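You operate a simulated robot arm through the tools that you are given. There is no shell and no other tool. Be economical: measure what you need, move in short steps, check, and stop when the job is done.

You run a simulated robot arm. Do the job below in one go: nothing can be reset, and whatever is moved stays where it is left.

Task
Open the sack, ram its load under the line, add the brick rubble, shut it.
Fine: use the rammer and put it back.

It is judged by the outcome, as a careful person would: the job done as asked, and still so three seconds after it is handed in. It fails if anything else is knocked over, pushed out of place, dropped, spilled or broken.

Robot
A 6-joint arm with a two-finger parallel gripper, fixed in place. Base frame: the origin is at the foot of the arm, x ahead of it, y to its left, z up. Units: m, degrees, N and s.
With the tool pointing down near the work surface it reaches from about 0.32 to 0.82 m from the base axis. Its first joint turns from -166.0 to 166.0 degrees. Payload 3.91 kg.
The tool frame sits at the grasp point between the pads (the TCP): z along the fingers, y along the line on which they close. The tips reach 0.03 m beyond it. The gripper opens to 0.11 m. The fingers are 0.02 m wide and 0.01 m thick; the gripper's body (0.048 by 0.112 m) begins 0.055 m behind the TCP.
Orientation is that of the tool frame in the base frame, as a unit quaternion [w, x, y, z]. With the fingers straight down and closing along the base's y, the tool's x points along the base's -x, its y along +y and its z along -z.

Tools
- The arm moves only by the tool jog_arm. Its argument "targets" is a list of rows, each an object of numbers (a shift or turn left out is 0, a gripper value left out holds the last): "x", "y", "z": the shift along the tool's x, y, z in units of 25 mm (1.0 is 25 mm); "ax", "ay", "az": the turn, a rotation vector about the tool's x, y, z in units of 6 degrees (1.0 is 6 degrees); "jaw": the gripper command, from -1 (shut) to 1 (fully open), values between in proportion. In form: [{"x": .., "y": .., "z": .., "ax": .., "ay": .., "az": .., "jaw": ..}, ...]. A call has 1 to 8 rows; each row shifts and turns the commanded pose from where the row before left it, along the tool's axes as they then stand. A call with a number of a shift or a turn outside -1 to 1 is refused whole. A row lasts 0.2 s, in which the tool goes at most 0.05 m and 8.6 degrees; a call with a longer step from one row to the next is refused whole, and so is a gripper value outside its range. Where a pose cannot be reached the arm comes as near as it can. A force on the tool above 90 N (or 10 N above the force at the start of the call, whichever is more), or a blocked arm, ends the call early, and 0.2 s more pass. Each finger travels about 0.045 m/s and halts on what it meets, pressing with about 21 N; the grip force reading is that of the motor and also rises with nothing between the fingers. The clock runs only during rows and for 0.2 s after the last one: add rows that do not move to give the fingers time. The reply holds the time, the measured pose of the TCP, the force on the tool along the base axes, the opening and the grip force, in the units named above and with some noise.
- Cameras (640 x 400 px; columns grow to the right, rows downward): "scene" is fixed at [0.0461, 0.486, 1.5791]; the picture's right is [-0.26, -0.96, 0.00], its down [-0.88, 0.24, -0.42] and it looks along [0.40, -0.11, -0.91] (base axes); focal length 237 px, centre (320, 200). "wrist" rides on the gripper at [-0.036, 0, -0.057] in the tool frame; the picture's right is [0.00, -1.00, 0.00], its down [0.97, 0.00, -0.24] and it looks along [0.24, 0.00, 0.97] (tool axes); focal length 218 px, centre (320, 200).
- grab_frame(camera): a new picture of that camera. It takes no simulated time.
- slide_trunk(by): slides the trunk up (or, below 0, down) by that many m; the arm rides with it, the base frame stays. It gives what a move gives, with no picture.
- point_at(camera, pixels): for up to 12 pixels [column, row] of the newest picture of that camera ("zoom" is the newest enlarged one), the place [x, y, z] in the base frame of the surface seen there, good to about 0.002 m, but the place of the scene camera against the robot may be out by one fixed shift of up to 0.018 m in any direction. It takes no simulated time.
- zoom(camera, box): a new picture of the part [left, top, right, bottom] of that camera's present view, enlarged. It takes no simulated time.
- close_job(): hands the job in; it is judged then, once.

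Go step by step. Measure first, check grasps and placings, and put right what went wrong. The budget is 80 turns and 46 pictures, counting those below and the enlarged ones. Unless the task says otherwise, let go and move clear before handing in.

The tools are called after ">>>" as name(argument=value, ...) on one line, values as JSON. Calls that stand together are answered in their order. jog_arm: Moves the arm, as the interface text tells. Its arguments: {"type":"object","properties":{"targets":{"type":"array","items":{"type":"object","properties":{"x":{"type":"number"},"y":{"type":"number"},"z":{"type":"number"},"ax":{"type":"number"},"ay":{"type":"number"},"az":{"type":"number"},"jaw":{"type":"number"}}}}},"required":["targets"]} The other tools are called the same way: slide_trunk (by) slides the trunk up or down; grab_frame (camera) takes a picture; point_at (camera, pixels) gives the place of the surface under pixels of a picture; zoom (camera, box) takes an enlarged picture of a part of a camera's view; close_job () hands the job in.

At the start:

```text
clock: 0.0
position: [0.3158, 0.373, 1.2895]
tcp_rot: [0.0, 0.0, 1.0, 0.0]
ft_force: [-0.1, 0.8, 0.6]
width: 0.1098
grip_force: 0.0
trunk travel left (down, up): [-0.55, 0.06]
```

scene: 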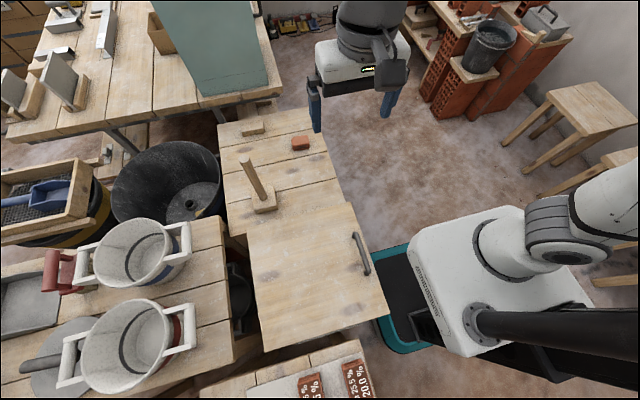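
wrist: 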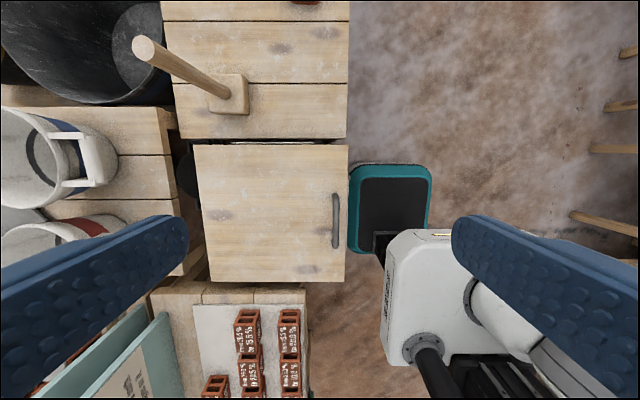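

The pictures show a wooden lid with a handle (about 320,280 in the scene), a rammer at (260,190) and a red brick piece at (300,143). I'll look closer before I move.

>>> zoom(camera="scene", box=[200, 80, 400, 205])

>>> zoom(camera="scene", box=[200, 200, 420, 400])

>>> zoom(camera="wrist", box=[140, 0, 460, 400])

```text
3.20 times, centred on (300, 142) of scene
```

zoom: 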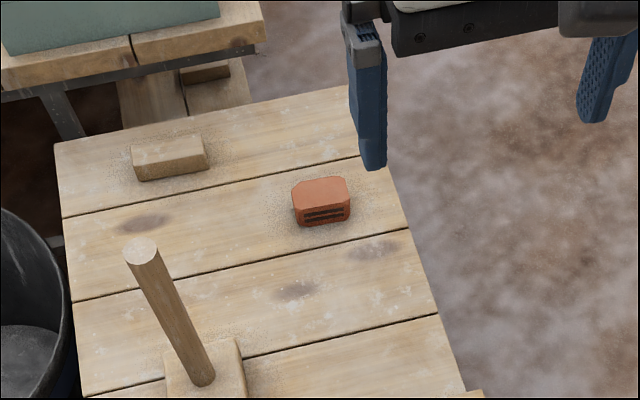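

```text
2.00 times, centred on (310, 300) of scene
```

zoom: 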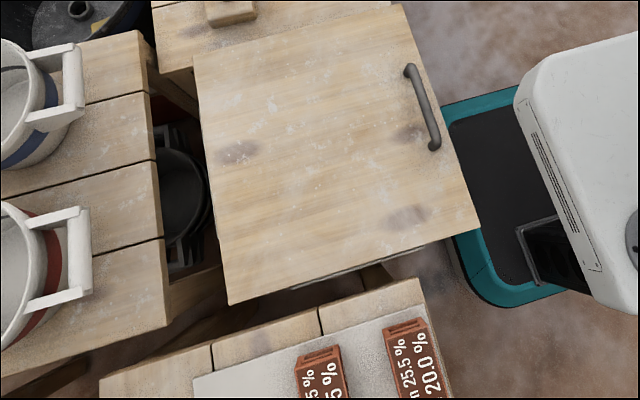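

```text
1.00 times, centred on (300, 200) of wrist
```

zoom: 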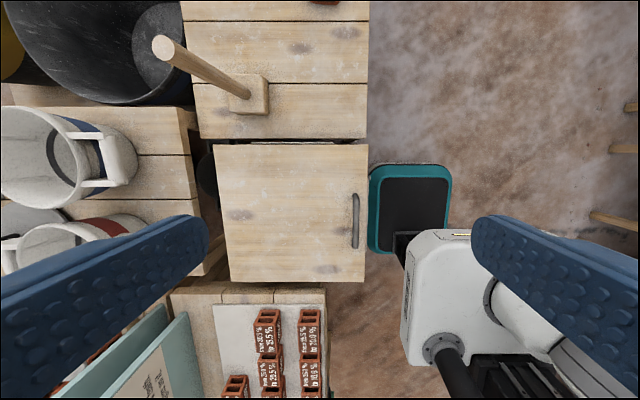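

The lid (zoom 2) has a bar handle near its right edge, so the hinge is probably on the left. I'll measure lid, handle, rammer and brick.

>>> grab_frame(camera="scene")

>>> point_at(camera="scene", pixels=[[355, 236], [361, 254], [367, 272], [250, 235], [343, 204], [385, 310], [267, 348], [244, 162], [263, 198], [299, 140], [251, 127], [255, 208]])

>>> point_at(camera="wrist", pixels=[[336, 195], [336, 220], [336, 246], [195, 147], [346, 147], [344, 280], [212, 280], [146, 48], [238, 100], [245, 80], [225, 112], [300, 100]])

```text
40 pictures are left
```

scene: 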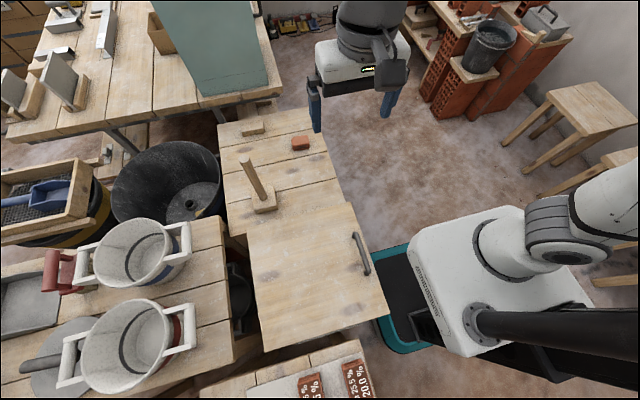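

```text
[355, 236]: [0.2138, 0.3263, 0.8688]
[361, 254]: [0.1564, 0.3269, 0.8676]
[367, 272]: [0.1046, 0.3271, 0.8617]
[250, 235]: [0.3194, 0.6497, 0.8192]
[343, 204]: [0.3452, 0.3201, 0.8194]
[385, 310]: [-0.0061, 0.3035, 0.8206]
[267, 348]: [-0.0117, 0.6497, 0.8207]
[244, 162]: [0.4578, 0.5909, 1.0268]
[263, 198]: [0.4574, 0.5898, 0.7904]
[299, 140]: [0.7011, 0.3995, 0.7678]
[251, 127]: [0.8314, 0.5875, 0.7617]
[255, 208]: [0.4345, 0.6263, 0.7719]
```

```text
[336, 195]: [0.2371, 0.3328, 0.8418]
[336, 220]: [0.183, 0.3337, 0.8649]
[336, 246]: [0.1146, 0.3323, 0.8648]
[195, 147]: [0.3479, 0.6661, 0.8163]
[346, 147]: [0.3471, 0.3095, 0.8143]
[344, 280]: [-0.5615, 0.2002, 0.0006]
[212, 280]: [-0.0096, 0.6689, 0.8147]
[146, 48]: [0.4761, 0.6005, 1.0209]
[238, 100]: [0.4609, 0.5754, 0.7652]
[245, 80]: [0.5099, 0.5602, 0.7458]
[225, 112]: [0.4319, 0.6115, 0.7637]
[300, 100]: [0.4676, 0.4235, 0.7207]
```

Lid: x -0.01..0.35, y 0.31..0.667, top z 0.815; the handle bar runs along x at y≈0.333, z≈0.865. I'll move above the handle and lower the trunk.

>>> jog_arm(targets=[{"x": 1, "y": -0.3}, {"x": 1, "y": -0.3}, {"x": 1, "y": -0.3}, {"x": 1, "y": -0.3}, {"x": 1, "y": -0.3}, {"x": 0.6, "y": -0.1}, {}])

>>> slide_trunk(by=-0.3)

>>> grab_frame(camera="wrist")

```text
clock: 1.6
position: [0.1758, 0.3324, 1.2899]
tcp_rot: [0.0, 0.0, 1.0, 0.0]
ft_force: [-0.9, 0.7, 0.4]
width: 0.1099
grip_force: 0.1
trunk travel left (down, up): [-0.55, 0.06]
```

```text
clock: 4.6
position: [0.176, 0.3321, 0.9898]
tcp_rot: [0.0, 0.0, 1.0, 0.0]
ft_force: [0.3, 0.5, 0.6]
width: 0.1101
grip_force: 0.0
trunk travel left (down, up): [-0.25, 0.36]
```

```text
39 pictures are left
```

wrist: 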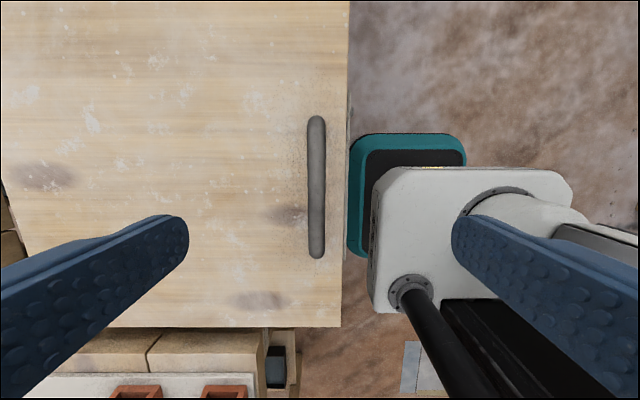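

The bar is centred between the fingers (column 316). I'll go down to z≈0.857 and close.

>>> point_at(camera="wrist", pixels=[[316, 130], [316, 185], [316, 245], [250, 185], [310, 185], [321, 185], [340, 185]])

>>> jog_arm(targets=[{"z": 1}, {"z": 1}, {"z": 1}, {"z": 1}, {"z": 1}, {"z": 0.3}, {}])

>>> jog_arm(targets=[{"jaw": -1}, {}, {}, {}, {}, {}, {}])

>>> grab_frame(camera="scene")

```text
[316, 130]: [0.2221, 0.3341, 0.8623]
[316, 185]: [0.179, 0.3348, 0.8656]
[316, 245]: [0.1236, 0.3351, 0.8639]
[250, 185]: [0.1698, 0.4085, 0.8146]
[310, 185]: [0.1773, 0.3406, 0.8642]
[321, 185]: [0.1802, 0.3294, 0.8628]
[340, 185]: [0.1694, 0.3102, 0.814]
```

```text
clock: 6.2
position: [0.1745, 0.3337, 0.8578]
tcp_rot: [-0.001, 0.0, 1.0, 0.0]
ft_force: [-0.3, 0.0, -0.8]
width: 0.1097
grip_force: 0.1
trunk travel left (down, up): [-0.25, 0.36]
```

```text
clock: 7.8
position: [0.1746, 0.3346, 0.8568]
tcp_rot: [-0.001, -0.001, 1.0, 0.001]
ft_force: [-0.6, 17.5, -1.1]
width: 0.0156
grip_force: 44.8
trunk travel left (down, up): [-0.25, 0.36]
```

```text
38 pictures are left
```

scene: 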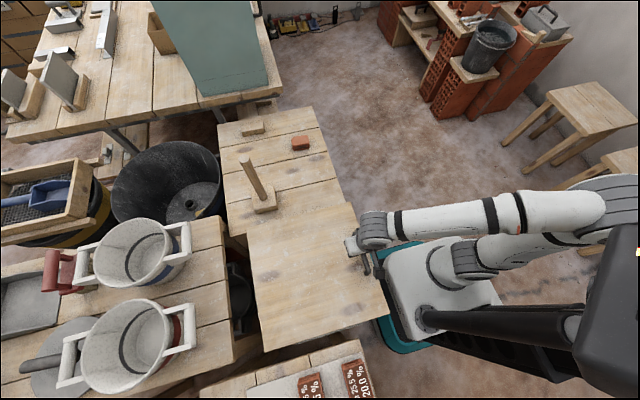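

The bar is held (width 0.0156). I'll test-lift along an arc about a hinge on the far (+y) edge.

>>> jog_arm(targets=[{"y": 0.08, "z": -0.465, "ax": 0.333}, {"y": 0.157, "z": -0.925, "ax": 0.667}, {"y": 0.157, "z": -0.925, "ax": 0.667}, {}])

>>> grab_frame(camera="scene")

```text
clock: 8.8
position: [0.1757, 0.3474, 0.9139]
tcp_rot: [-0.001, 0.0, 0.996, -0.088]
ft_force: [-12.9, 8.5, -7.5]
width: 0.0155
grip_force: 45.2
trunk travel left (down, up): [-0.25, 0.36]
```

```text
37 pictures are left
```

scene: 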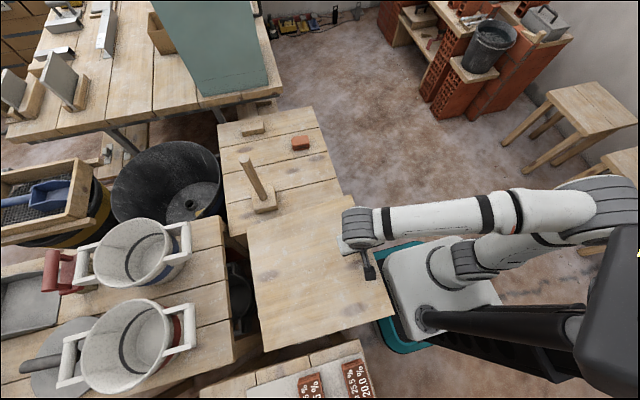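

The lid opens about the +y edge with small forces. I'll continue the arc.

>>> jog_arm(targets=[{"y": 0.157, "z": -0.925, "ax": 0.667}, {"y": 0.157, "z": -0.925, "ax": 0.667}, {"y": 0.157, "z": -0.925, "ax": 0.667}, {"y": 0.157, "z": -0.925, "ax": 0.667}, {"y": 0.157, "z": -0.925, "ax": 0.667}, {"y": 0.157, "z": -0.925, "ax": 0.667}, {"y": 0.157, "z": -0.925, "ax": 0.667}, {}])

```text
clock: 10.5
position: [0.1739, 0.389, 1.0009]
tcp_rot: [0.003, 0.003, 0.945, -0.328]
ft_force: [-7.6, -48.6, 29.9]
width: 0.0158
grip_force: 45.2
out of reach, approached as far as the arm can: row 6, 7
trunk travel left (down, up): [-0.25, 0.36]
stopped in row 8: the force on the tool passed its limit (the readings are from after the stop); the commanded pose is now the measured one
```

The gripper tilt ran out of reach at 38° with the lid at about 27°. I'll keep lifting along the arc while bringing the gripper back to vertical, letting the bar roll in the pads.

>>> jog_arm(targets=[{"y": -0.03, "z": -0.963, "ax": -0.667}, {"y": 0.107, "z": -0.957, "ax": -0.667}, {"y": 0.24, "z": -0.933, "ax": -0.667}, {"y": 0.369, "z": -0.889, "ax": -0.667}, {}])

```text
clock: 11.4
position: [0.1753, 0.428, 1.0523]
tcp_rot: [0.002, 0.005, 0.975, -0.223]
ft_force: [1.3, -36.9, 36.9]
width: 0.0158
grip_force: 45.6
out of reach, approached as far as the arm can: row 1
trunk travel left (down, up): [-0.25, 0.36]
stopped in row 4: the force on the tool passed its limit (the readings are from after the stop); the commanded pose is now the measured one
```

The outward force shows the hinge is slightly farther away (centre ≈ y 0.677, radius 0.346). I'll continue with the corrected arc.

>>> jog_arm(targets=[{"y": 0.337, "z": -0.905, "ax": -0.667}, {"y": 0.456, "z": -0.851, "ax": -0.667}, {"y": 0.571, "z": -0.78, "ax": -0.667}, {"y": 0.673, "z": -0.693, "ax": -0.667}, {}])

```text
clock: 12.6
position: [0.1742, 0.5014, 1.1066]
tcp_rot: [0.002, 0.003, 0.997, -0.082]
ft_force: [5.2, -32.1, 54.1]
width: 0.0157
grip_force: 45.3
out of reach, approached as far as the arm can: row 1
trunk travel left (down, up): [-0.25, 0.36]
```

The lid is at about 52° and the gripper nearly upright; some outward pull remains, so I'll widen the arc a few mm and continue.

>>> jog_arm(targets=[{"y": 0.784, "z": -0.823, "ax": -0.667}, {"y": 0.847, "z": -0.478, "ax": -0.667}, {"y": 0.908, "z": -0.355, "ax": -0.233}, {"y": 0.936, "z": -0.268}, {"y": 0.952, "z": -0.204}, {}])

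>>> grab_frame(camera="scene")

```text
clock: 14.0
position: [0.1664, 0.578, 1.1103]
tcp_rot: [0.004, 0.002, 1.0, 0.004]
ft_force: [11.5, -15.4, 60.5]
width: 0.0155
grip_force: 45.0
out of reach, approached as far as the arm can: row 1, 3, 4, 5
trunk travel left (down, up): [-0.25, 0.36]
```

```text
36 pictures are left
```

scene: 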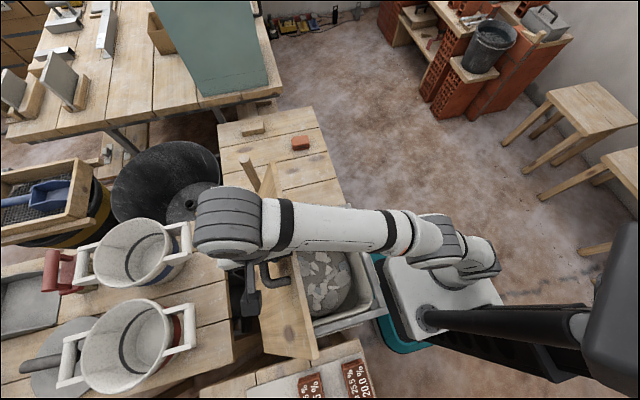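

The lid is up at roughly 75-80° and the arm is limited in height, so I'll slide the trunk up a little to relieve that.

>>> slide_trunk(by=0.04)

>>> grab_frame(camera="wrist")

```text
clock: 14.8
position: [0.1663, 0.5908, 1.1325]
tcp_rot: [0.001, 0.001, 1.0, -0.01]
ft_force: [-0.9, 7.5, -47.1]
width: 0.0156
grip_force: 45.2
trunk travel left (down, up): [-0.29, 0.32]
```

```text
35 pictures are left
```

wrist: 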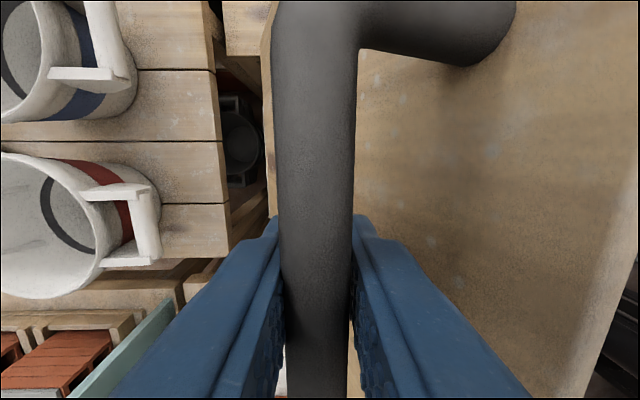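

Bar is well gripped and the lid is at about 67°. I'll carry on over toward +y.

>>> jog_arm(targets=[{"y": 0.9, "z": -0.2}, {"y": 0.9, "z": -0.1}, {"y": 0.9, "z": -0.02}, {"y": 0.9, "z": 0.05}, {}])

>>> grab_frame(camera="scene")

```text
clock: 16.0
position: [0.1593, 0.6125, 1.1158]
tcp_rot: [0.004, 0.001, 1.0, 0.003]
ft_force: [7.0, -9.8, 48.3]
width: 0.0155
grip_force: 45.2
out of reach, approached as far as the arm can: row 1, 2, 3, 4
trunk travel left (down, up): [-0.29, 0.32]
```

```text
34 pictures are left
```

scene: 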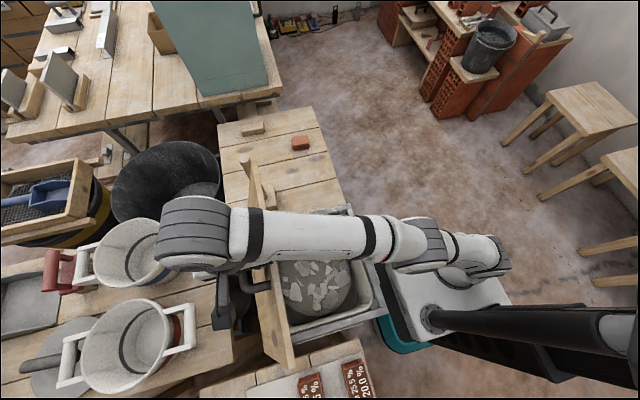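

Still height-limited at this reach, so I'll raise the trunk a bit more and continue.

>>> slide_trunk(by=0.04)

>>> jog_arm(targets=[{"y": 0.6}, {"y": 0.6}, {"y": 0.6}, {}])

```text
clock: 16.8
position: [0.1613, 0.6226, 1.1432]
tcp_rot: [0.002, 0.002, 1.0, -0.01]
ft_force: [-2.8, 3.4, -45.7]
width: 0.0151
grip_force: 45.1
trunk travel left (down, up): [-0.33, 0.28]
```

```text
clock: 17.8
position: [0.1578, 0.6294, 1.1357]
tcp_rot: [0.004, 0.003, 1.0, 0.004]
ft_force: [14.6, -5.3, 54.7]
width: 0.0151
grip_force: 45.1
out of reach, approached as far as the arm can: row 1, 2, 3
trunk travel left (down, up): [-0.33, 0.28]
```

Reach is the limit, so I'll raise the trunk slightly and tilt the gripper about 12° the other way to bring the wrist closer, then push on.

>>> slide_trunk(by=0.03)

>>> jog_arm(targets=[{"ax": -1}, {"ax": -1, "y": 0.3}, {"y": 0.6}, {"y": 0.6}, {}])

>>> grab_frame(camera="scene")

```text
clock: 18.6
position: [0.1574, 0.6413, 1.1491]
tcp_rot: [0.002, 0.002, 1.0, -0.009]
ft_force: [0.5, 6.5, -48.9]
width: 0.0156
grip_force: 45.6
trunk travel left (down, up): [-0.36, 0.25]
```

```text
clock: 19.8
position: [0.158, 0.6771, 1.157]
tcp_rot: [0.003, 0.001, 0.996, 0.095]
ft_force: [-4.6, 0.9, -46.9]
width: 0.0156
grip_force: 44.9
trunk travel left (down, up): [-0.36, 0.25]
```

```text
33 pictures are left
```

scene: 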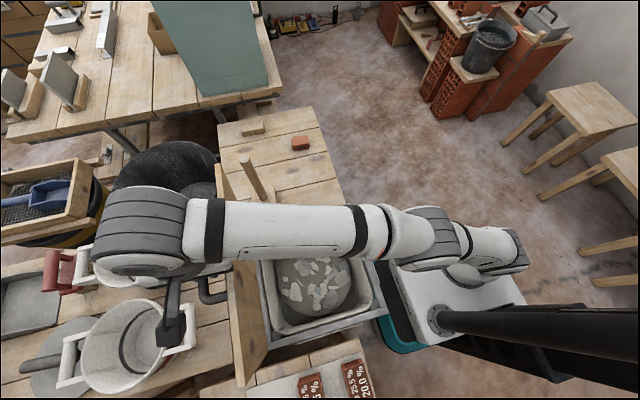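

The lid is at about 82° now and moving freely. I'll take it past vertical.

>>> jog_arm(targets=[{"y": 0.76, "z": 0.3}, {"y": 0.76, "z": 0.27}, {"y": 0.76, "z": 0.3}, {"y": 0.5, "z": 0.27}, {}])

>>> grab_frame(camera="scene")

```text
clock: 21.0
position: [0.1546, 0.6886, 1.1459]
tcp_rot: [0.004, 0.002, 0.994, 0.108]
ft_force: [12.2, 4.7, 48.9]
width: 0.0156
grip_force: 44.9
out of reach, approached as far as the arm can: row 1, 2, 3, 4
trunk travel left (down, up): [-0.36, 0.25]
```

```text
32 pictures are left
```

scene: 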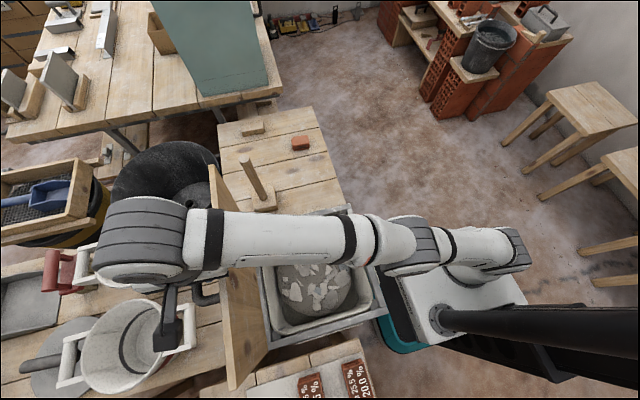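

Near vertical now (about 85°). I'll do one more trunk lift with slight tilt to pass vertical.

>>> slide_trunk(by=0.03)

>>> jog_arm(targets=[{"y": 0.6, "z": 0.2, "ax": -0.6}, {"y": 0.6, "z": 0.25}, {"y": 0.6, "z": 0.3}, {}])

>>> slide_trunk(by=0.02)

```text
clock: 21.7
position: [0.1556, 0.6991, 1.1591]
tcp_rot: [0.001, 0.001, 0.996, 0.092]
ft_force: [-0.5, -7.0, -55.4]
width: 0.0156
grip_force: 45.2
trunk travel left (down, up): [-0.39, 0.22]
```

```text
clock: 22.7
position: [0.1554, 0.718, 1.1581]
tcp_rot: [0.004, 0.002, 0.99, 0.141]
ft_force: [17.0, 7.2, 32.4]
width: 0.0158
grip_force: 45.3
out of reach, approached as far as the arm can: row 2, 3
trunk travel left (down, up): [-0.39, 0.22]
```

```text
clock: 23.4
position: [0.1543, 0.7231, 1.1584]
tcp_rot: [0.001, 0.002, 0.993, 0.122]
ft_force: [13.4, -10.2, -53.9]
width: 0.0159
grip_force: 44.9
trunk travel left (down, up): [-0.41, 0.2]
```

Lid is at about 90°. A bit more to make it rest past vertical.

>>> jog_arm(targets=[{"y": 0.5, "z": 0.35, "ax": -0.3}, {"y": 0.6, "z": 0.3}, {"y": 0.6, "z": 0.3}, {}])

>>> slide_trunk(by=0.02)

>>> jog_arm(targets=[{"y": 0.6, "z": 0.35}, {"y": 0.6, "z": 0.35}, {}])

>>> grab_frame(camera="scene")

```text
clock: 24.4
position: [0.1528, 0.7368, 1.1572]
tcp_rot: [0.004, 0.003, 0.987, 0.159]
ft_force: [27.1, 13.3, 50.0]
width: 0.016
grip_force: 45.6
out of reach, approached as far as the arm can: row 1, 2, 3
trunk travel left (down, up): [-0.41, 0.2]
```

```text
clock: 25.1
position: [0.1536, 0.7427, 1.1541]
tcp_rot: [0.0, 0.002, 0.99, 0.14]
ft_force: [22.8, -8.7, -30.8]
width: 0.0159
grip_force: 45.1
trunk travel left (down, up): [-0.43, 0.18]
```

```text
clock: 25.9
position: [0.1524, 0.7499, 1.1533]
tcp_rot: [0.004, 0.003, 0.988, 0.156]
ft_force: [33.8, 11.5, 36.7]
width: 0.0158
grip_force: 44.7
out of reach, approached as far as the arm can: row 1, 2
trunk travel left (down, up): [-0.43, 0.18]
```

```text
31 pictures are left
```

scene: 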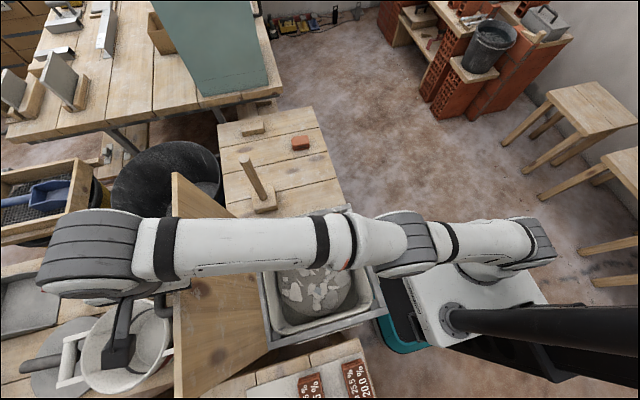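

Lid is around 95°, past vertical. I'll open the fingers a little and see whether the lid stays.

>>> jog_arm(targets=[{"jaw": -0.55}, {}, {}])

>>> grab_frame(camera="scene")

>>> grab_frame(camera="wrist")

```text
clock: 26.7
position: [0.1457, 0.7511, 1.1462]
tcp_rot: [0.002, 0.001, 0.989, 0.148]
ft_force: [-0.3, 0.7, -0.3]
width: 0.0246
grip_force: 0.0
trunk travel left (down, up): [-0.43, 0.18]
```

```text
30 pictures are left
```

scene: 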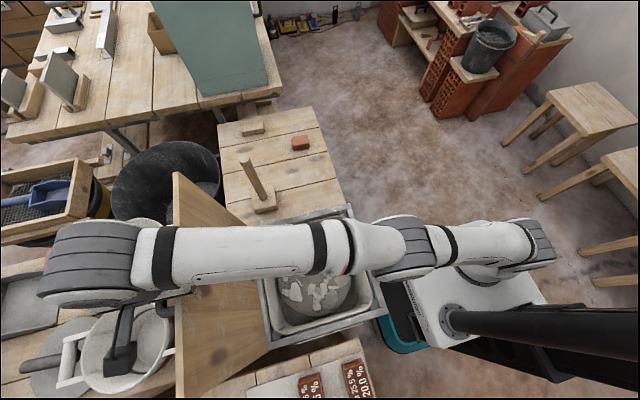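

```text
29 pictures are left
```

wrist: 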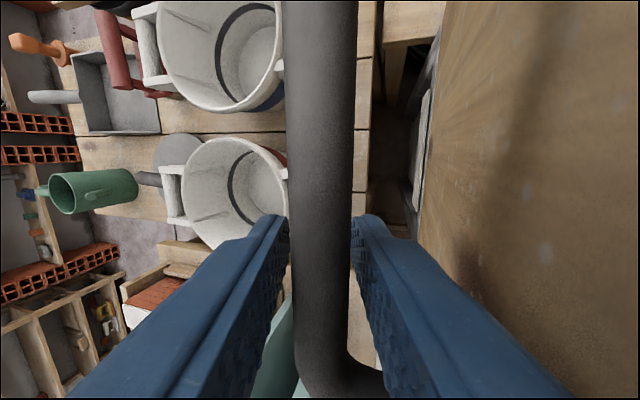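

The lid stands by itself (force ≈ 0) and the bar is free in the fingers. I'll retreat along the tool axis.

>>> jog_arm(targets=[{"z": -0.6}, {"z": -0.8}, {"z": -1}, {"z": -1}, {"z": -1}, {}])

>>> grab_frame(camera="scene")

```text
clock: 28.1
position: [0.1425, 0.6962, 1.2373]
tcp_rot: [0.004, 0.002, 0.989, 0.149]
ft_force: [0.0, 0.0, 0.3]
width: 0.0248
grip_force: 0.1
out of reach, approached as far as the arm can: row 2, 3, 4, 5
trunk travel left (down, up): [-0.43, 0.18]
```

```text
28 pictures are left
```

scene: 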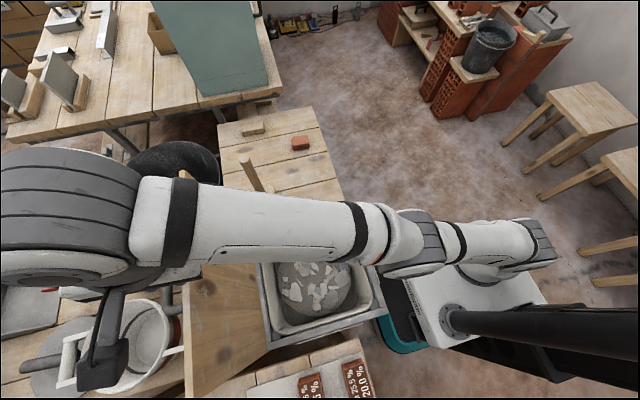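

Lid stays open and the gripper is clear of the bar. I'll raise the trunk, return the tool upright and move over the bin to look inside.

>>> slide_trunk(by=0.06)

>>> jog_arm(targets=[{"y": -1, "z": 0.2}, {"y": -1, "z": 0.2, "ax": 1}, {"y": -1, "ax": 1}, {"y": -1, "ax": 0.86, "jaw": 0}, {"y": -1}, {"y": -1}, {"y": -1}, {"y": -0.5}])

>>> grab_frame(camera="wrist")

>>> grab_frame(camera="scene")

```text
clock: 29.1
position: [0.1429, 0.6977, 1.2958]
tcp_rot: [0.004, 0.0, 0.989, 0.148]
ft_force: [-0.5, -0.8, -0.5]
width: 0.0247
grip_force: 0.0
trunk travel left (down, up): [-0.49, 0.12]
```

```text
clock: 30.9
position: [0.1431, 0.515, 1.2655]
tcp_rot: [0.004, 0.003, 1.0, -0.001]
ft_force: [-0.7, -0.3, 0.0]
width: 0.055
grip_force: 0.0
trunk travel left (down, up): [-0.49, 0.12]
```

```text
27 pictures are left
```

wrist: 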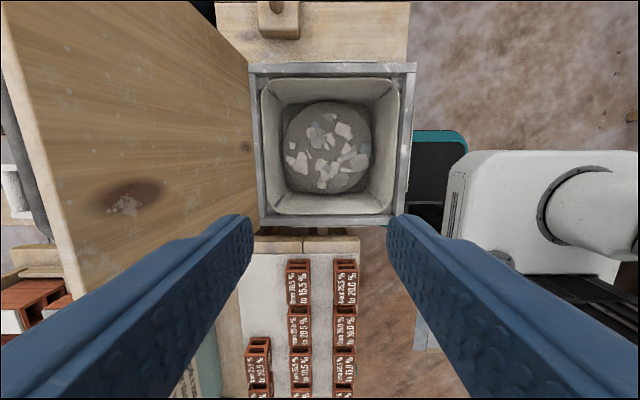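

```text
26 pictures are left
```

scene: 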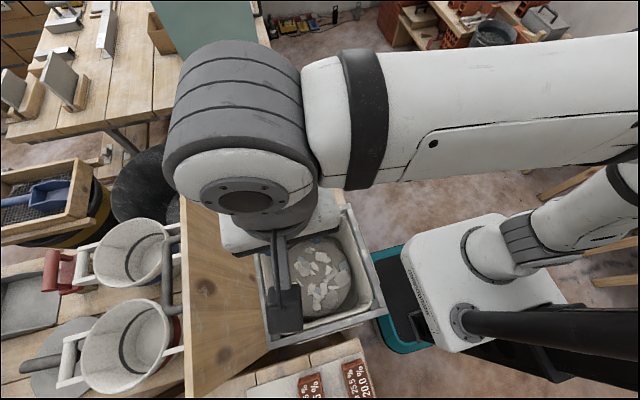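

The bin holds a grey liner sack with a round mound of rubble (centre about 327,150 in wrist). I'll zoom for the line.

>>> zoom(camera="wrist", box=[240, 50, 430, 235])

>>> point_at(camera="wrist", pixels=[[327, 150], [327, 110], [327, 185], [290, 150], [365, 150], [268, 150], [392, 150], [327, 85], [327, 205], [276, 140], [254, 150], [408, 150]])

```text
2.16 times, centred on (335, 142) of wrist
```

zoom: 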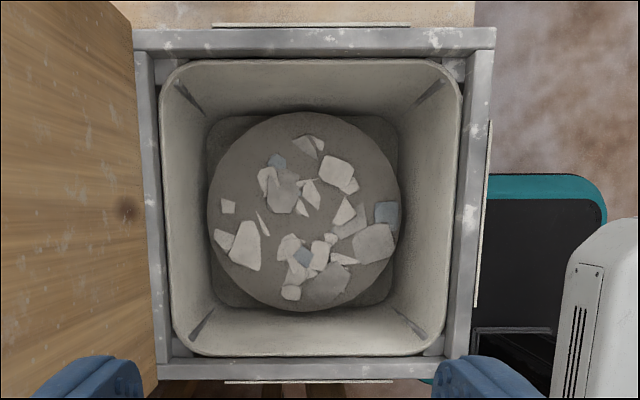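

```text
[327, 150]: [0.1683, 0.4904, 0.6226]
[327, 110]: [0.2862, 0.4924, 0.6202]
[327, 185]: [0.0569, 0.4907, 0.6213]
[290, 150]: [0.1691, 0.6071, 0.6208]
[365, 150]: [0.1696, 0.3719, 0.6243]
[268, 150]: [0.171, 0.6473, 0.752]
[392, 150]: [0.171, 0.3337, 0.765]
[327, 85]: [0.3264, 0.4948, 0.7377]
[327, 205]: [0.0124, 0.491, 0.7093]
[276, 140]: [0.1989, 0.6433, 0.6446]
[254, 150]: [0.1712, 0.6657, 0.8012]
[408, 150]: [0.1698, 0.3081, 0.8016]
```

The load's top is a disc at (0.17, 0.49, 0.622), about 0.12 m radius. I'll zoom in tightly on the sack walls to find the line.

>>> zoom(camera="wrist", box=[255, 70, 330, 150])

>>> zoom(camera="wrist", box=[325, 150, 400, 225])

```text
5.00 times, centred on (292, 110) of wrist
```

zoom: 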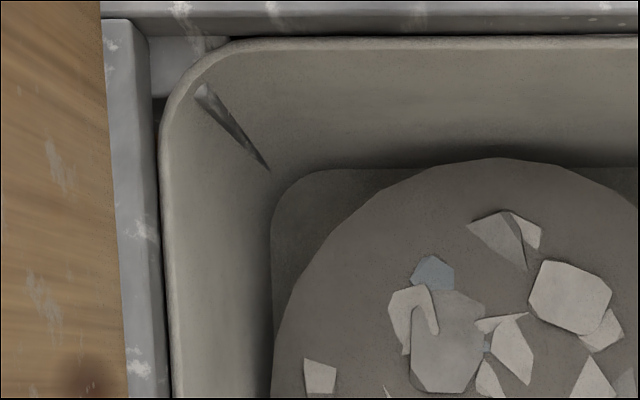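

```text
5.33 times, centred on (362, 188) of wrist
```

zoom: 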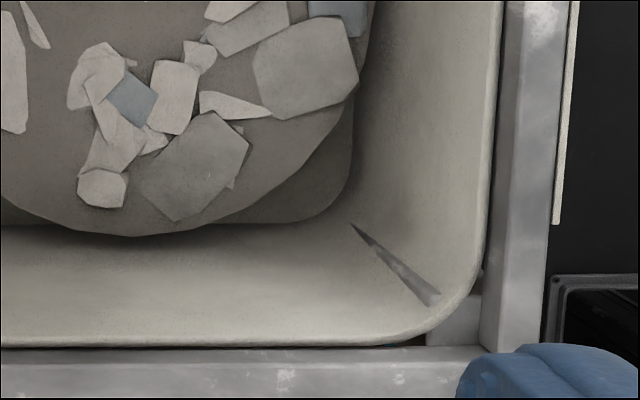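

No line shows on these walls. The labelled blocks near (300,320) in wrist may matter, so I'll read them and measure the ring around the load.

>>> zoom(camera="wrist", box=[230, 235, 370, 400])

>>> point_at(camera="wrist", pixels=[[290, 112], [362, 190], [366, 196], [373, 203], [276, 92], [281, 100], [288, 105], [260, 120], [400, 180]])

```text
2.42 times, centred on (300, 318) of wrist
```

zoom: 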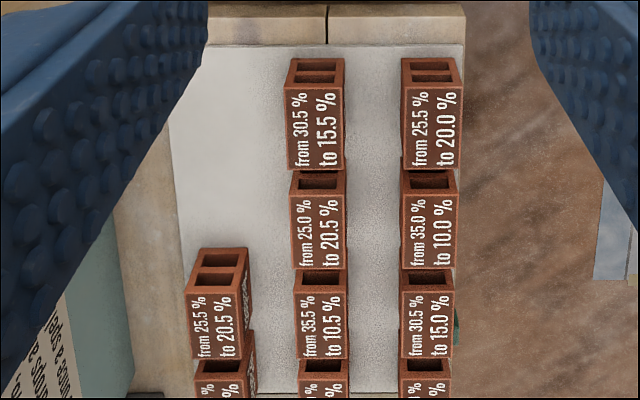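

```text
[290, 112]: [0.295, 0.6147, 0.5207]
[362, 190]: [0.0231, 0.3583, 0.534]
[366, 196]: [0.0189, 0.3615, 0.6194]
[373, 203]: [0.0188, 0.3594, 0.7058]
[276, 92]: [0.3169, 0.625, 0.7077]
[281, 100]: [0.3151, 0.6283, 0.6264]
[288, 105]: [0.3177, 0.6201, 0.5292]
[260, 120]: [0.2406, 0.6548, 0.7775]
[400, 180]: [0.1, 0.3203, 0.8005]
```

Those blocks are decor. I'll move over the rammer and take a scene look inside the sack from there.

>>> jog_arm(targets=[{"x": -1, "y": 0.2}, {"x": -1, "y": 0.2}, {"x": -1, "y": 0.2}, {"x": -1, "y": 0.2}, {"x": -1, "y": 0.2}, {"x": -1, "y": 0.2}, {"x": -1, "y": 0.2}, {"x": -1, "y": 0.2}])

>>> jog_arm(targets=[{"x": -1, "y": 0.3}, {"x": -1, "y": 0.3}, {"x": -1, "y": 0.3}, {"x": -1, "y": 0.3, "jaw": 0.5}, {"x": -0.7, "y": 0.2}, {}])

>>> grab_frame(camera="wrist")

>>> zoom(camera="scene", box=[240, 190, 400, 360])

```text
clock: 32.7
position: [0.3424, 0.5555, 1.2644]
tcp_rot: [0.003, 0.003, 1.0, -0.001]
ft_force: [0.3, 1.1, 0.4]
width: 0.0552
grip_force: 0.0
trunk travel left (down, up): [-0.49, 0.12]
```

```text
clock: 34.1
position: [0.4376, 0.5538, 1.2432]
tcp_rot: [0.004, 0.003, 1.0, 0.0]
ft_force: [-0.7, -0.7, -0.2]
width: 0.0824
grip_force: 0.0
out of reach, approached as far as the arm can: row 3, 4, 5
trunk travel left (down, up): [-0.49, 0.12]
```

```text
21 pictures are left
```

wrist: 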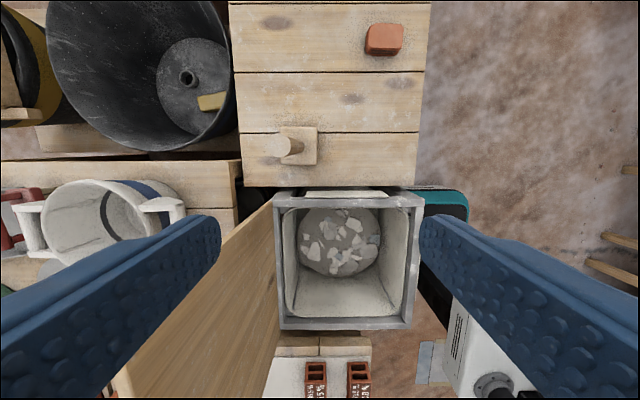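

```text
2.35 times, centred on (320, 275) of scene
```

zoom: 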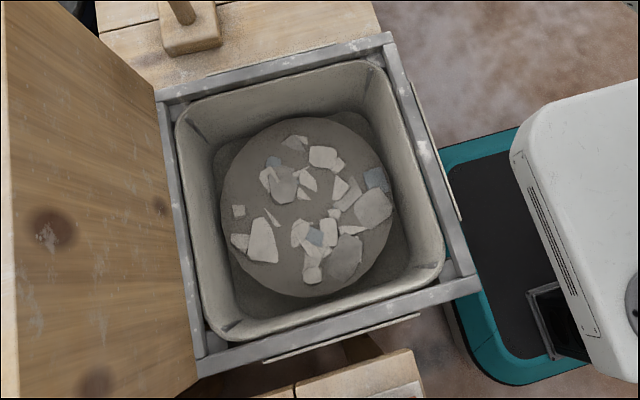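

I see the rammer top at (283,147) and the brick at (384,39) in the wrist view. I'll measure both, and lower the trunk for reach.

>>> point_at(camera="wrist", pixels=[[283, 147], [276, 146], [289, 146], [302, 143], [317, 128], [317, 163], [281, 128], [384, 36], [366, 36], [402, 36], [384, 25], [384, 52]])

>>> slide_trunk(by=-0.1)

```text
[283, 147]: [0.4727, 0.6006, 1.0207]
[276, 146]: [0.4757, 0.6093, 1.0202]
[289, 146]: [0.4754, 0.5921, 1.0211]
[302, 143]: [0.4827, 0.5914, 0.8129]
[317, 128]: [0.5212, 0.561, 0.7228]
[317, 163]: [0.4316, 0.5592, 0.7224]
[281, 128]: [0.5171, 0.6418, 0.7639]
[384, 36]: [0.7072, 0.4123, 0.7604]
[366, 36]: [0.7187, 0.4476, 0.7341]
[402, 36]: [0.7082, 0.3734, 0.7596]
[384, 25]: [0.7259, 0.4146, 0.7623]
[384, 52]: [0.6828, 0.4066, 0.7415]
```

```text
clock: 35.4
position: [0.4384, 0.555, 1.1439]
tcp_rot: [0.004, 0.002, 1.0, 0.0]
ft_force: [1.2, -0.1, -0.5]
width: 0.0826
grip_force: 0.0
trunk travel left (down, up): [-0.39, 0.22]
```

Rammer pole axis is at (0.475, 0.600), top z 1.021, with base x 0.43-0.52, y 0.56-0.64. I'll position above it and check.

>>> jog_arm(targets=[{"x": -0.73, "y": 0.9}, {"x": -0.73, "y": 0.9}, {}, {}])

```text
clock: 36.4
position: [0.4459, 0.5605, 1.1272]
tcp_rot: [0.004, 0.001, 1.0, 0.0]
ft_force: [0.1, -0.4, -0.4]
width: 0.0824
grip_force: 0.0
out of reach, approached as far as the arm can: row 1, 2
trunk travel left (down, up): [-0.39, 0.22]
```

Too far at this relative height; keeping the trunk higher and the arm lower worked before. I'll raise the trunk and jog down.

>>> slide_trunk(by=0.16)

>>> jog_arm(targets=[{"z": 1}, {"z": 1}, {"z": 1}, {"z": 1}, {"z": 1}, {"x": -0.58, "y": 0.8}, {"x": -0.58, "y": 0.8}, {}])

```text
clock: 38.2
position: [0.4461, 0.5617, 1.2882]
tcp_rot: [0.003, 0.002, 1.0, -0.002]
ft_force: [-0.5, 0.5, 0.4]
width: 0.0824
grip_force: 0.1
trunk travel left (down, up): [-0.55, 0.06]
```

```text
clock: 40.0
position: [0.462, 0.5824, 1.2334]
tcp_rot: [0.003, 0.001, 1.0, 0.0]
ft_force: [-0.1, 0.5, -0.1]
width: 0.0827
grip_force: 0.0
out of reach, approached as far as the arm can: row 1, 2, 3, 4, 5, 6, 7
trunk travel left (down, up): [-0.55, 0.06]
```

The commanded pose probably carried the earlier unreached shift, so I'll back it out.

>>> jog_arm(targets=[{"x": 0.58, "y": -0.8}, {"x": 0.58, "y": -0.8}, {}, {}])

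```text
clock: 41.0
position: [0.4319, 0.5422, 1.2328]
tcp_rot: [0.003, 0.002, 1.0, -0.001]
ft_force: [-0.4, 0.4, 0.0]
width: 0.0824
grip_force: 0.1
trunk travel left (down, up): [-0.55, 0.06]
```

So the command resets to where the arm got to. I'll go down from here, then out.

>>> jog_arm(targets=[{"z": 1}, {"z": 1}, {"z": 1}, {"z": 1}, {}])

>>> jog_arm(targets=[{"x": -0.5, "y": 0.6}, {"x": -0.5, "y": 0.6}, {"x": -0.5, "y": 0.6}, {"x": -0.2, "y": 0.5}, {}])

```text
clock: 42.2
position: [0.4329, 0.54, 1.133]
tcp_rot: [0.004, 0.003, 1.0, -0.001]
ft_force: [-0.1, -0.1, -0.5]
width: 0.0825
grip_force: 0.2
trunk travel left (down, up): [-0.55, 0.06]
```

```text
clock: 43.4
position: [0.4765, 0.5964, 1.1325]
tcp_rot: [0.003, 0.001, 1.0, -0.001]
ft_force: [0.6, -0.4, 1.0]
width: 0.0825
grip_force: 0.0
trunk travel left (down, up): [-0.55, 0.06]
```

I'm now above the pole at (0.4765, 0.596). I'll go down around it.

>>> jog_arm(targets=[{"y": 0.14, "x": 0.06, "z": 1}, {"z": 1}, {"z": 1}, {"z": 1}, {"z": 1}, {"z": 1}, {"z": 0.1}, {}])

>>> jog_arm(targets=[{"jaw": -1}, {}, {}, {}, {}])

>>> grab_frame(camera="wrist")

```text
clock: 45.2
position: [0.4735, 0.6017, 0.9809]
tcp_rot: [0.004, 0.003, 1.0, 0.0]
ft_force: [-0.1, -0.6, -0.6]
width: 0.0826
grip_force: 0.1
trunk travel left (down, up): [-0.55, 0.06]
```

```text
clock: 46.4
position: [0.4731, 0.6033, 0.9814]
tcp_rot: [0.003, 0.003, 1.0, 0.0]
ft_force: [0.1, 0.6, -0.5]
width: 0.0302
grip_force: 20.3
trunk travel left (down, up): [-0.55, 0.06]
```

```text
19 pictures are left
```

wrist: 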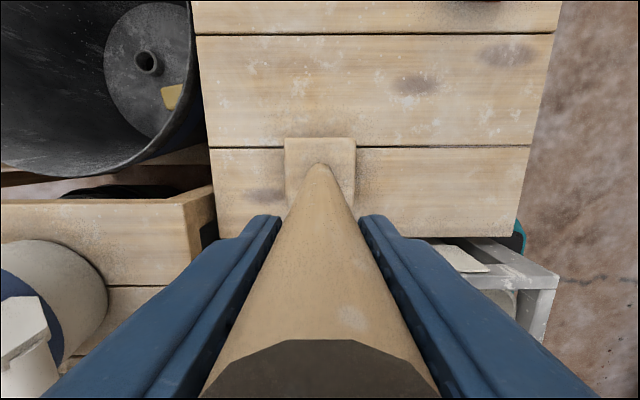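

The pole is held (width 0.030). I'll lift it 0.14 m and check it hangs straight.

>>> jog_arm(targets=[{"z": -0.5}, {"z": -1}, {"z": -1}, {"z": -1}, {"z": -1}, {"z": -1}, {"z": -0.2}, {}])

>>> jog_arm(targets=[{"x": 1, "y": -0.6}, {"x": 1, "y": -0.6}, {"x": 1, "y": -0.6}, {"x": 1, "y": -0.6}, {"x": 1, "y": -0.6}, {"x": 1, "y": -0.6}, {"x": 1, "y": -0.5}, {}])

```text
clock: 48.2
position: [0.4741, 0.6026, 1.1236]
tcp_rot: [0.002, 0.002, 1.0, 0.0]
ft_force: [-0.3, 0.3, -3.4]
width: 0.0299
grip_force: 21.1
trunk travel left (down, up): [-0.55, 0.06]
```

```text
clock: 50.0
position: [0.2984, 0.5012, 1.1235]
tcp_rot: [0.004, 0.003, 1.0, 0.0]
ft_force: [-0.6, 0.3, -3.9]
width: 0.0299
grip_force: 20.8
trunk travel left (down, up): [-0.55, 0.06]
```

The rammer hangs well. I'll go to the centre of the load and lower to just above it.

>>> jog_arm(targets=[{"x": 1, "y": -0.1}, {"x": 1, "y": -0.1}, {"x": 1, "y": -0.1}, {"x": 1, "y": -0.1}, {"x": 1}, {"x": 0.1}, {"z": 1}, {"z": 1}])

>>> jog_arm(targets=[{"z": 1}, {"z": 1}, {"z": 1}, {"z": 1}, {"z": 1}, {"z": 0.5}, {"z": 0.5}, {}])

>>> grab_frame(camera="scene")

```text
clock: 51.8
position: [0.1702, 0.4923, 1.0721]
tcp_rot: [0.003, 0.003, 1.0, -0.002]
ft_force: [-0.2, -0.1, -3.1]
width: 0.03
grip_force: 21.1
trunk travel left (down, up): [-0.55, 0.06]
```

```text
clock: 53.6
position: [0.1727, 0.4899, 0.9228]
tcp_rot: [0.003, 0.002, 1.0, 0.0]
ft_force: [0.1, 0.6, -3.6]
width: 0.0298
grip_force: 21.0
trunk travel left (down, up): [-0.55, 0.06]
```

```text
18 pictures are left
```

scene: 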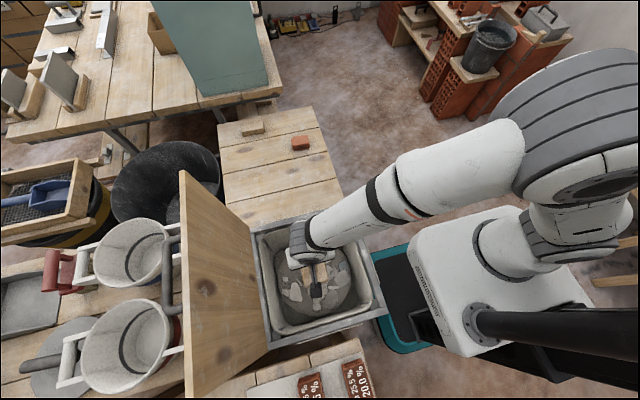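

Rammer is over the load centre. I'll press down slowly and watch the force.

>>> jog_arm(targets=[{"z": 0.8}, {"z": 0.6}, {"z": 0.3}, {"z": 0.3}, {}])

>>> jog_arm(targets=[{"z": 0.3}, {"z": 0.3}, {"z": 0.3}, {}])

```text
clock: 54.8
position: [0.1737, 0.4894, 0.8696]
tcp_rot: [0.003, 0.002, 1.0, -0.001]
ft_force: [1.9, 0.1, -0.1]
width: 0.03
grip_force: 21.1
trunk travel left (down, up): [-0.55, 0.06]
```

```text
clock: 55.8
position: [0.1726, 0.4903, 0.8474]
tcp_rot: [0.002, 0.002, 1.0, -0.001]
ft_force: [-1.1, -0.1, 0.0]
width: 0.0299
grip_force: 21.5
trunk travel left (down, up): [-0.55, 0.06]
```

The tool now carries no weight, so the rammer bears on the load. A picture will show whether the load sank or the pole slipped in the grip.

>>> grab_frame(camera="wrist")

```text
17 pictures are left
```

wrist: 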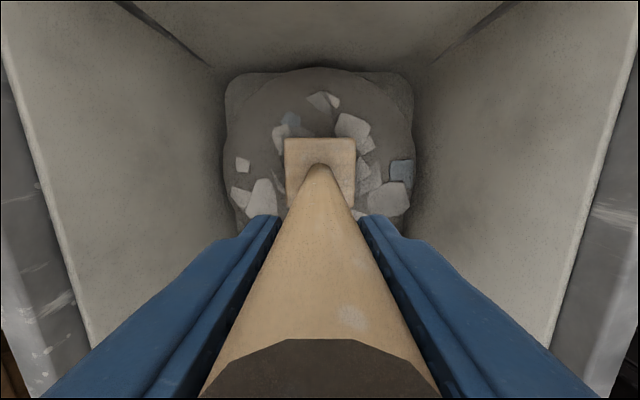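

The pole hasn't slipped (same look as at the grasp). I'll measure the load's top now.

>>> point_at(camera="wrist", pixels=[[320, 85], [260, 150], [385, 140], [232, 85], [208, 62], [432, 62], [405, 85], [320, 142], [320, 60], [240, 40], [150, 200]])

>>> zoom(camera="wrist", box=[180, 0, 460, 140])

```text
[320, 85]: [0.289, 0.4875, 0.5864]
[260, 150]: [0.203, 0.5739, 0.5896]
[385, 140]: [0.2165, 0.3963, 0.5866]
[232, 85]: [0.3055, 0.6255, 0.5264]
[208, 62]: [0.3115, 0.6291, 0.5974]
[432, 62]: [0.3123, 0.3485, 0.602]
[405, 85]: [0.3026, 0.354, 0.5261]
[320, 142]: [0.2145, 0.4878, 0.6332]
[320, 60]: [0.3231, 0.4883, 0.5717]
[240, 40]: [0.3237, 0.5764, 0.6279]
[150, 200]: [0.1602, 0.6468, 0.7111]
```

```text
2.29 times, centred on (320, 70) of wrist
```

zoom: 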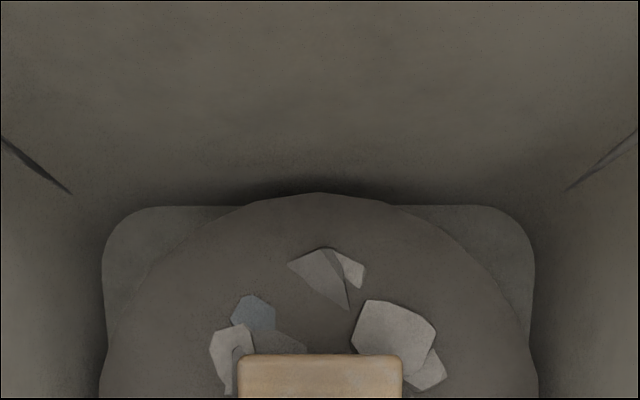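

The load sank evenly to z≈0.586, just below the corner marks' lower tips (z≈0.60). I'll press further to gain margin and see whether resistance rises.

>>> jog_arm(targets=[{"z": 0.3}, {"z": 0.3}, {"z": 0.3}, {"z": 0.3}, {}])

```text
clock: 57.0
position: [0.1734, 0.489, 0.8213]
tcp_rot: [0.004, 0.002, 1.0, 0.0]
ft_force: [-0.2, -5.7, 22.3]
width: 0.0297
grip_force: 20.7
trunk travel left (down, up): [-0.55, 0.06]
```

Resistance appeared (about 26 N). I'll press a little more, then look at the load.

>>> jog_arm(targets=[{"z": 0.25}, {"z": 0.25}, {}])

>>> grab_frame(camera="wrist")

>>> point_at(camera="wrist", pixels=[[320, 90], [260, 150], [385, 140], [320, 142], [232, 85]])

```text
clock: 57.8
position: [0.1732, 0.4887, 0.8079]
tcp_rot: [0.003, 0.002, 1.0, -0.001]
ft_force: [-0.5, 2.7, 21.4]
width: 0.0295
grip_force: 21.2
trunk travel left (down, up): [-0.55, 0.06]
```

```text
15 pictures are left
```

wrist: 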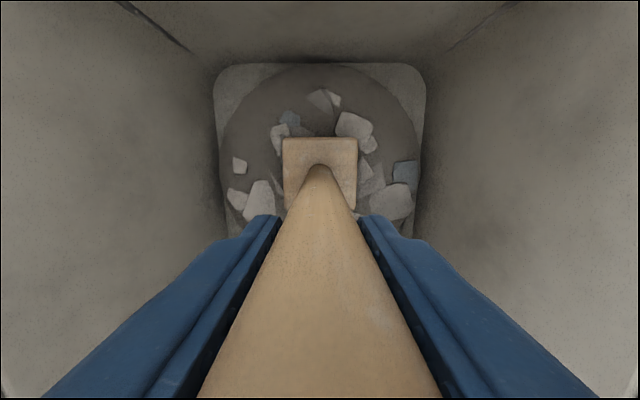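

```text
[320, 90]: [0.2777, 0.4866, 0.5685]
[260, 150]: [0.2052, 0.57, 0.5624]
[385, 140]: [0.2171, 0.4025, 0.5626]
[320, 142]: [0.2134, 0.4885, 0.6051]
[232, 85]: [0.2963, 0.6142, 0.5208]
```

The load bottomed out at z≈0.563 and the pole slipped about 15 mm in the grip, so bottom offset is now ≈0.246. I'll lift the rammer out.

>>> jog_arm(targets=[{"z": -0.5}, {"z": -1}, {"z": -1}, {"z": -1}, {"z": -1}, {"z": -1}, {"z": -1}, {}])

>>> jog_arm(targets=[{"z": -1}, {"z": -1}, {"z": -1}, {"z": -1}, {"z": -1}, {"z": -0.8}, {}])

>>> grab_frame(camera="wrist")

>>> point_at(camera="wrist", pixels=[[320, 130], [290, 145], [350, 145], [320, 165], [313, 180], [327, 180]])

```text
clock: 59.6
position: [0.1715, 0.4916, 0.9661]
tcp_rot: [0.003, 0.002, 1.0, -0.001]
ft_force: [-0.1, 0.6, -3.4]
width: 0.0302
grip_force: 21.2
trunk travel left (down, up): [-0.55, 0.06]
```

```text
clock: 61.2
position: [0.1712, 0.4925, 1.1136]
tcp_rot: [0.004, 0.002, 1.0, 0.0]
ft_force: [0.8, -1.0, -2.6]
width: 0.0297
grip_force: 20.6
trunk travel left (down, up): [-0.55, 0.06]
```

```text
14 pictures are left
```

wrist: 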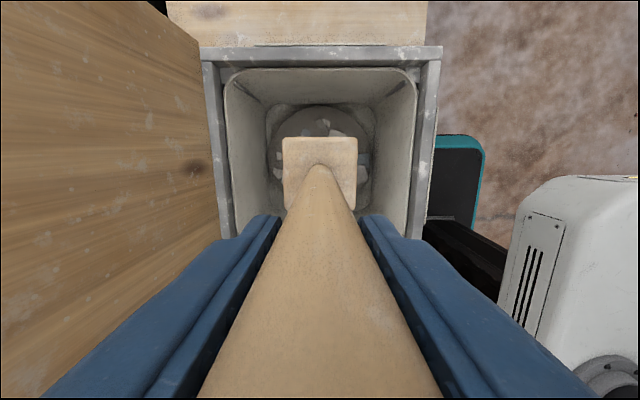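

```text
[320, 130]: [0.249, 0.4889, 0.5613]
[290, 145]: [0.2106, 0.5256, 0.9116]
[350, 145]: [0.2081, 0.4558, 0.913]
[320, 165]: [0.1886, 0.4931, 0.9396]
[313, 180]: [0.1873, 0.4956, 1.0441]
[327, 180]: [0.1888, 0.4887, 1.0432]
```

The load stays down at 0.561 and the rammer hangs straight, bottom at ≈0.868. I'll carry it back to its place.

>>> jog_arm(targets=[{"x": -1, "y": 0.2}, {"x": -1, "y": 0.3}, {"x": -1, "y": 0.3}, {"x": -1, "y": 0.3}, {"x": -1, "y": 0.3}, {"x": -1, "y": 0.4}, {"x": -1, "y": 0.4}, {}])

>>> jog_arm(targets=[{"x": -1, "y": 0.4}, {"x": -1, "y": 0.4}, {"x": -1, "y": 0.5}, {"x": -1, "y": 0.5}, {"x": -1, "y": 0.4}, {"x": -0.1}, {}])

```text
clock: 63.0
position: [0.3458, 0.5449, 1.1135]
tcp_rot: [0.004, 0.002, 1.0, -0.001]
ft_force: [0.0, 0.7, -3.4]
width: 0.0298
grip_force: 21.1
trunk travel left (down, up): [-0.55, 0.06]
```

```text
clock: 64.6
position: [0.4747, 0.5991, 1.1145]
tcp_rot: [0.003, 0.002, 1.0, -0.002]
ft_force: [0.4, 0.1, -3.3]
width: 0.0297
grip_force: 21.0
trunk travel left (down, up): [-0.55, 0.06]
```

Now over its place; lowering to about 4 mm above, then easing down.

>>> jog_arm(targets=[{"y": 0.12, "z": 1}, {"z": 1}, {"z": 1}, {"z": 1}, {"z": 1}, {"z": 0.6}, {}])

>>> jog_arm(targets=[{"z": 0.1}, {"z": 0.1}, {}])

```text
clock: 66.2
position: [0.4736, 0.6031, 0.9754]
tcp_rot: [0.003, 0.002, 1.0, -0.001]
ft_force: [1.3, 1.1, -3.1]
width: 0.0297
grip_force: 21.2
trunk travel left (down, up): [-0.55, 0.06]
```

```text
clock: 67.0
position: [0.4736, 0.6026, 0.9696]
tcp_rot: [0.002, 0.003, 1.0, 0.0]
ft_force: [-0.1, 0.0, -2.8]
width: 0.0296
grip_force: 21.4
trunk travel left (down, up): [-0.55, 0.06]
```

>>> jog_arm(targets=[{"z": 0.08}, {}])

>>> jog_arm(targets=[{"z": 0.08}, {}])

```text
clock: 67.6
position: [0.4747, 0.6031, 0.9686]
tcp_rot: [0.002, 0.003, 1.0, 0.0]
ft_force: [-0.9, 0.4, -3.1]
width: 0.0299
grip_force: 21.2
trunk travel left (down, up): [-0.55, 0.06]
```

```text
clock: 68.2
position: [0.4745, 0.6011, 0.9673]
tcp_rot: [0.003, 0.002, 1.0, 0.001]
ft_force: [-2.1, 0.9, 7.7]
width: 0.0298
grip_force: 21.3
trunk travel left (down, up): [-0.55, 0.06]
```

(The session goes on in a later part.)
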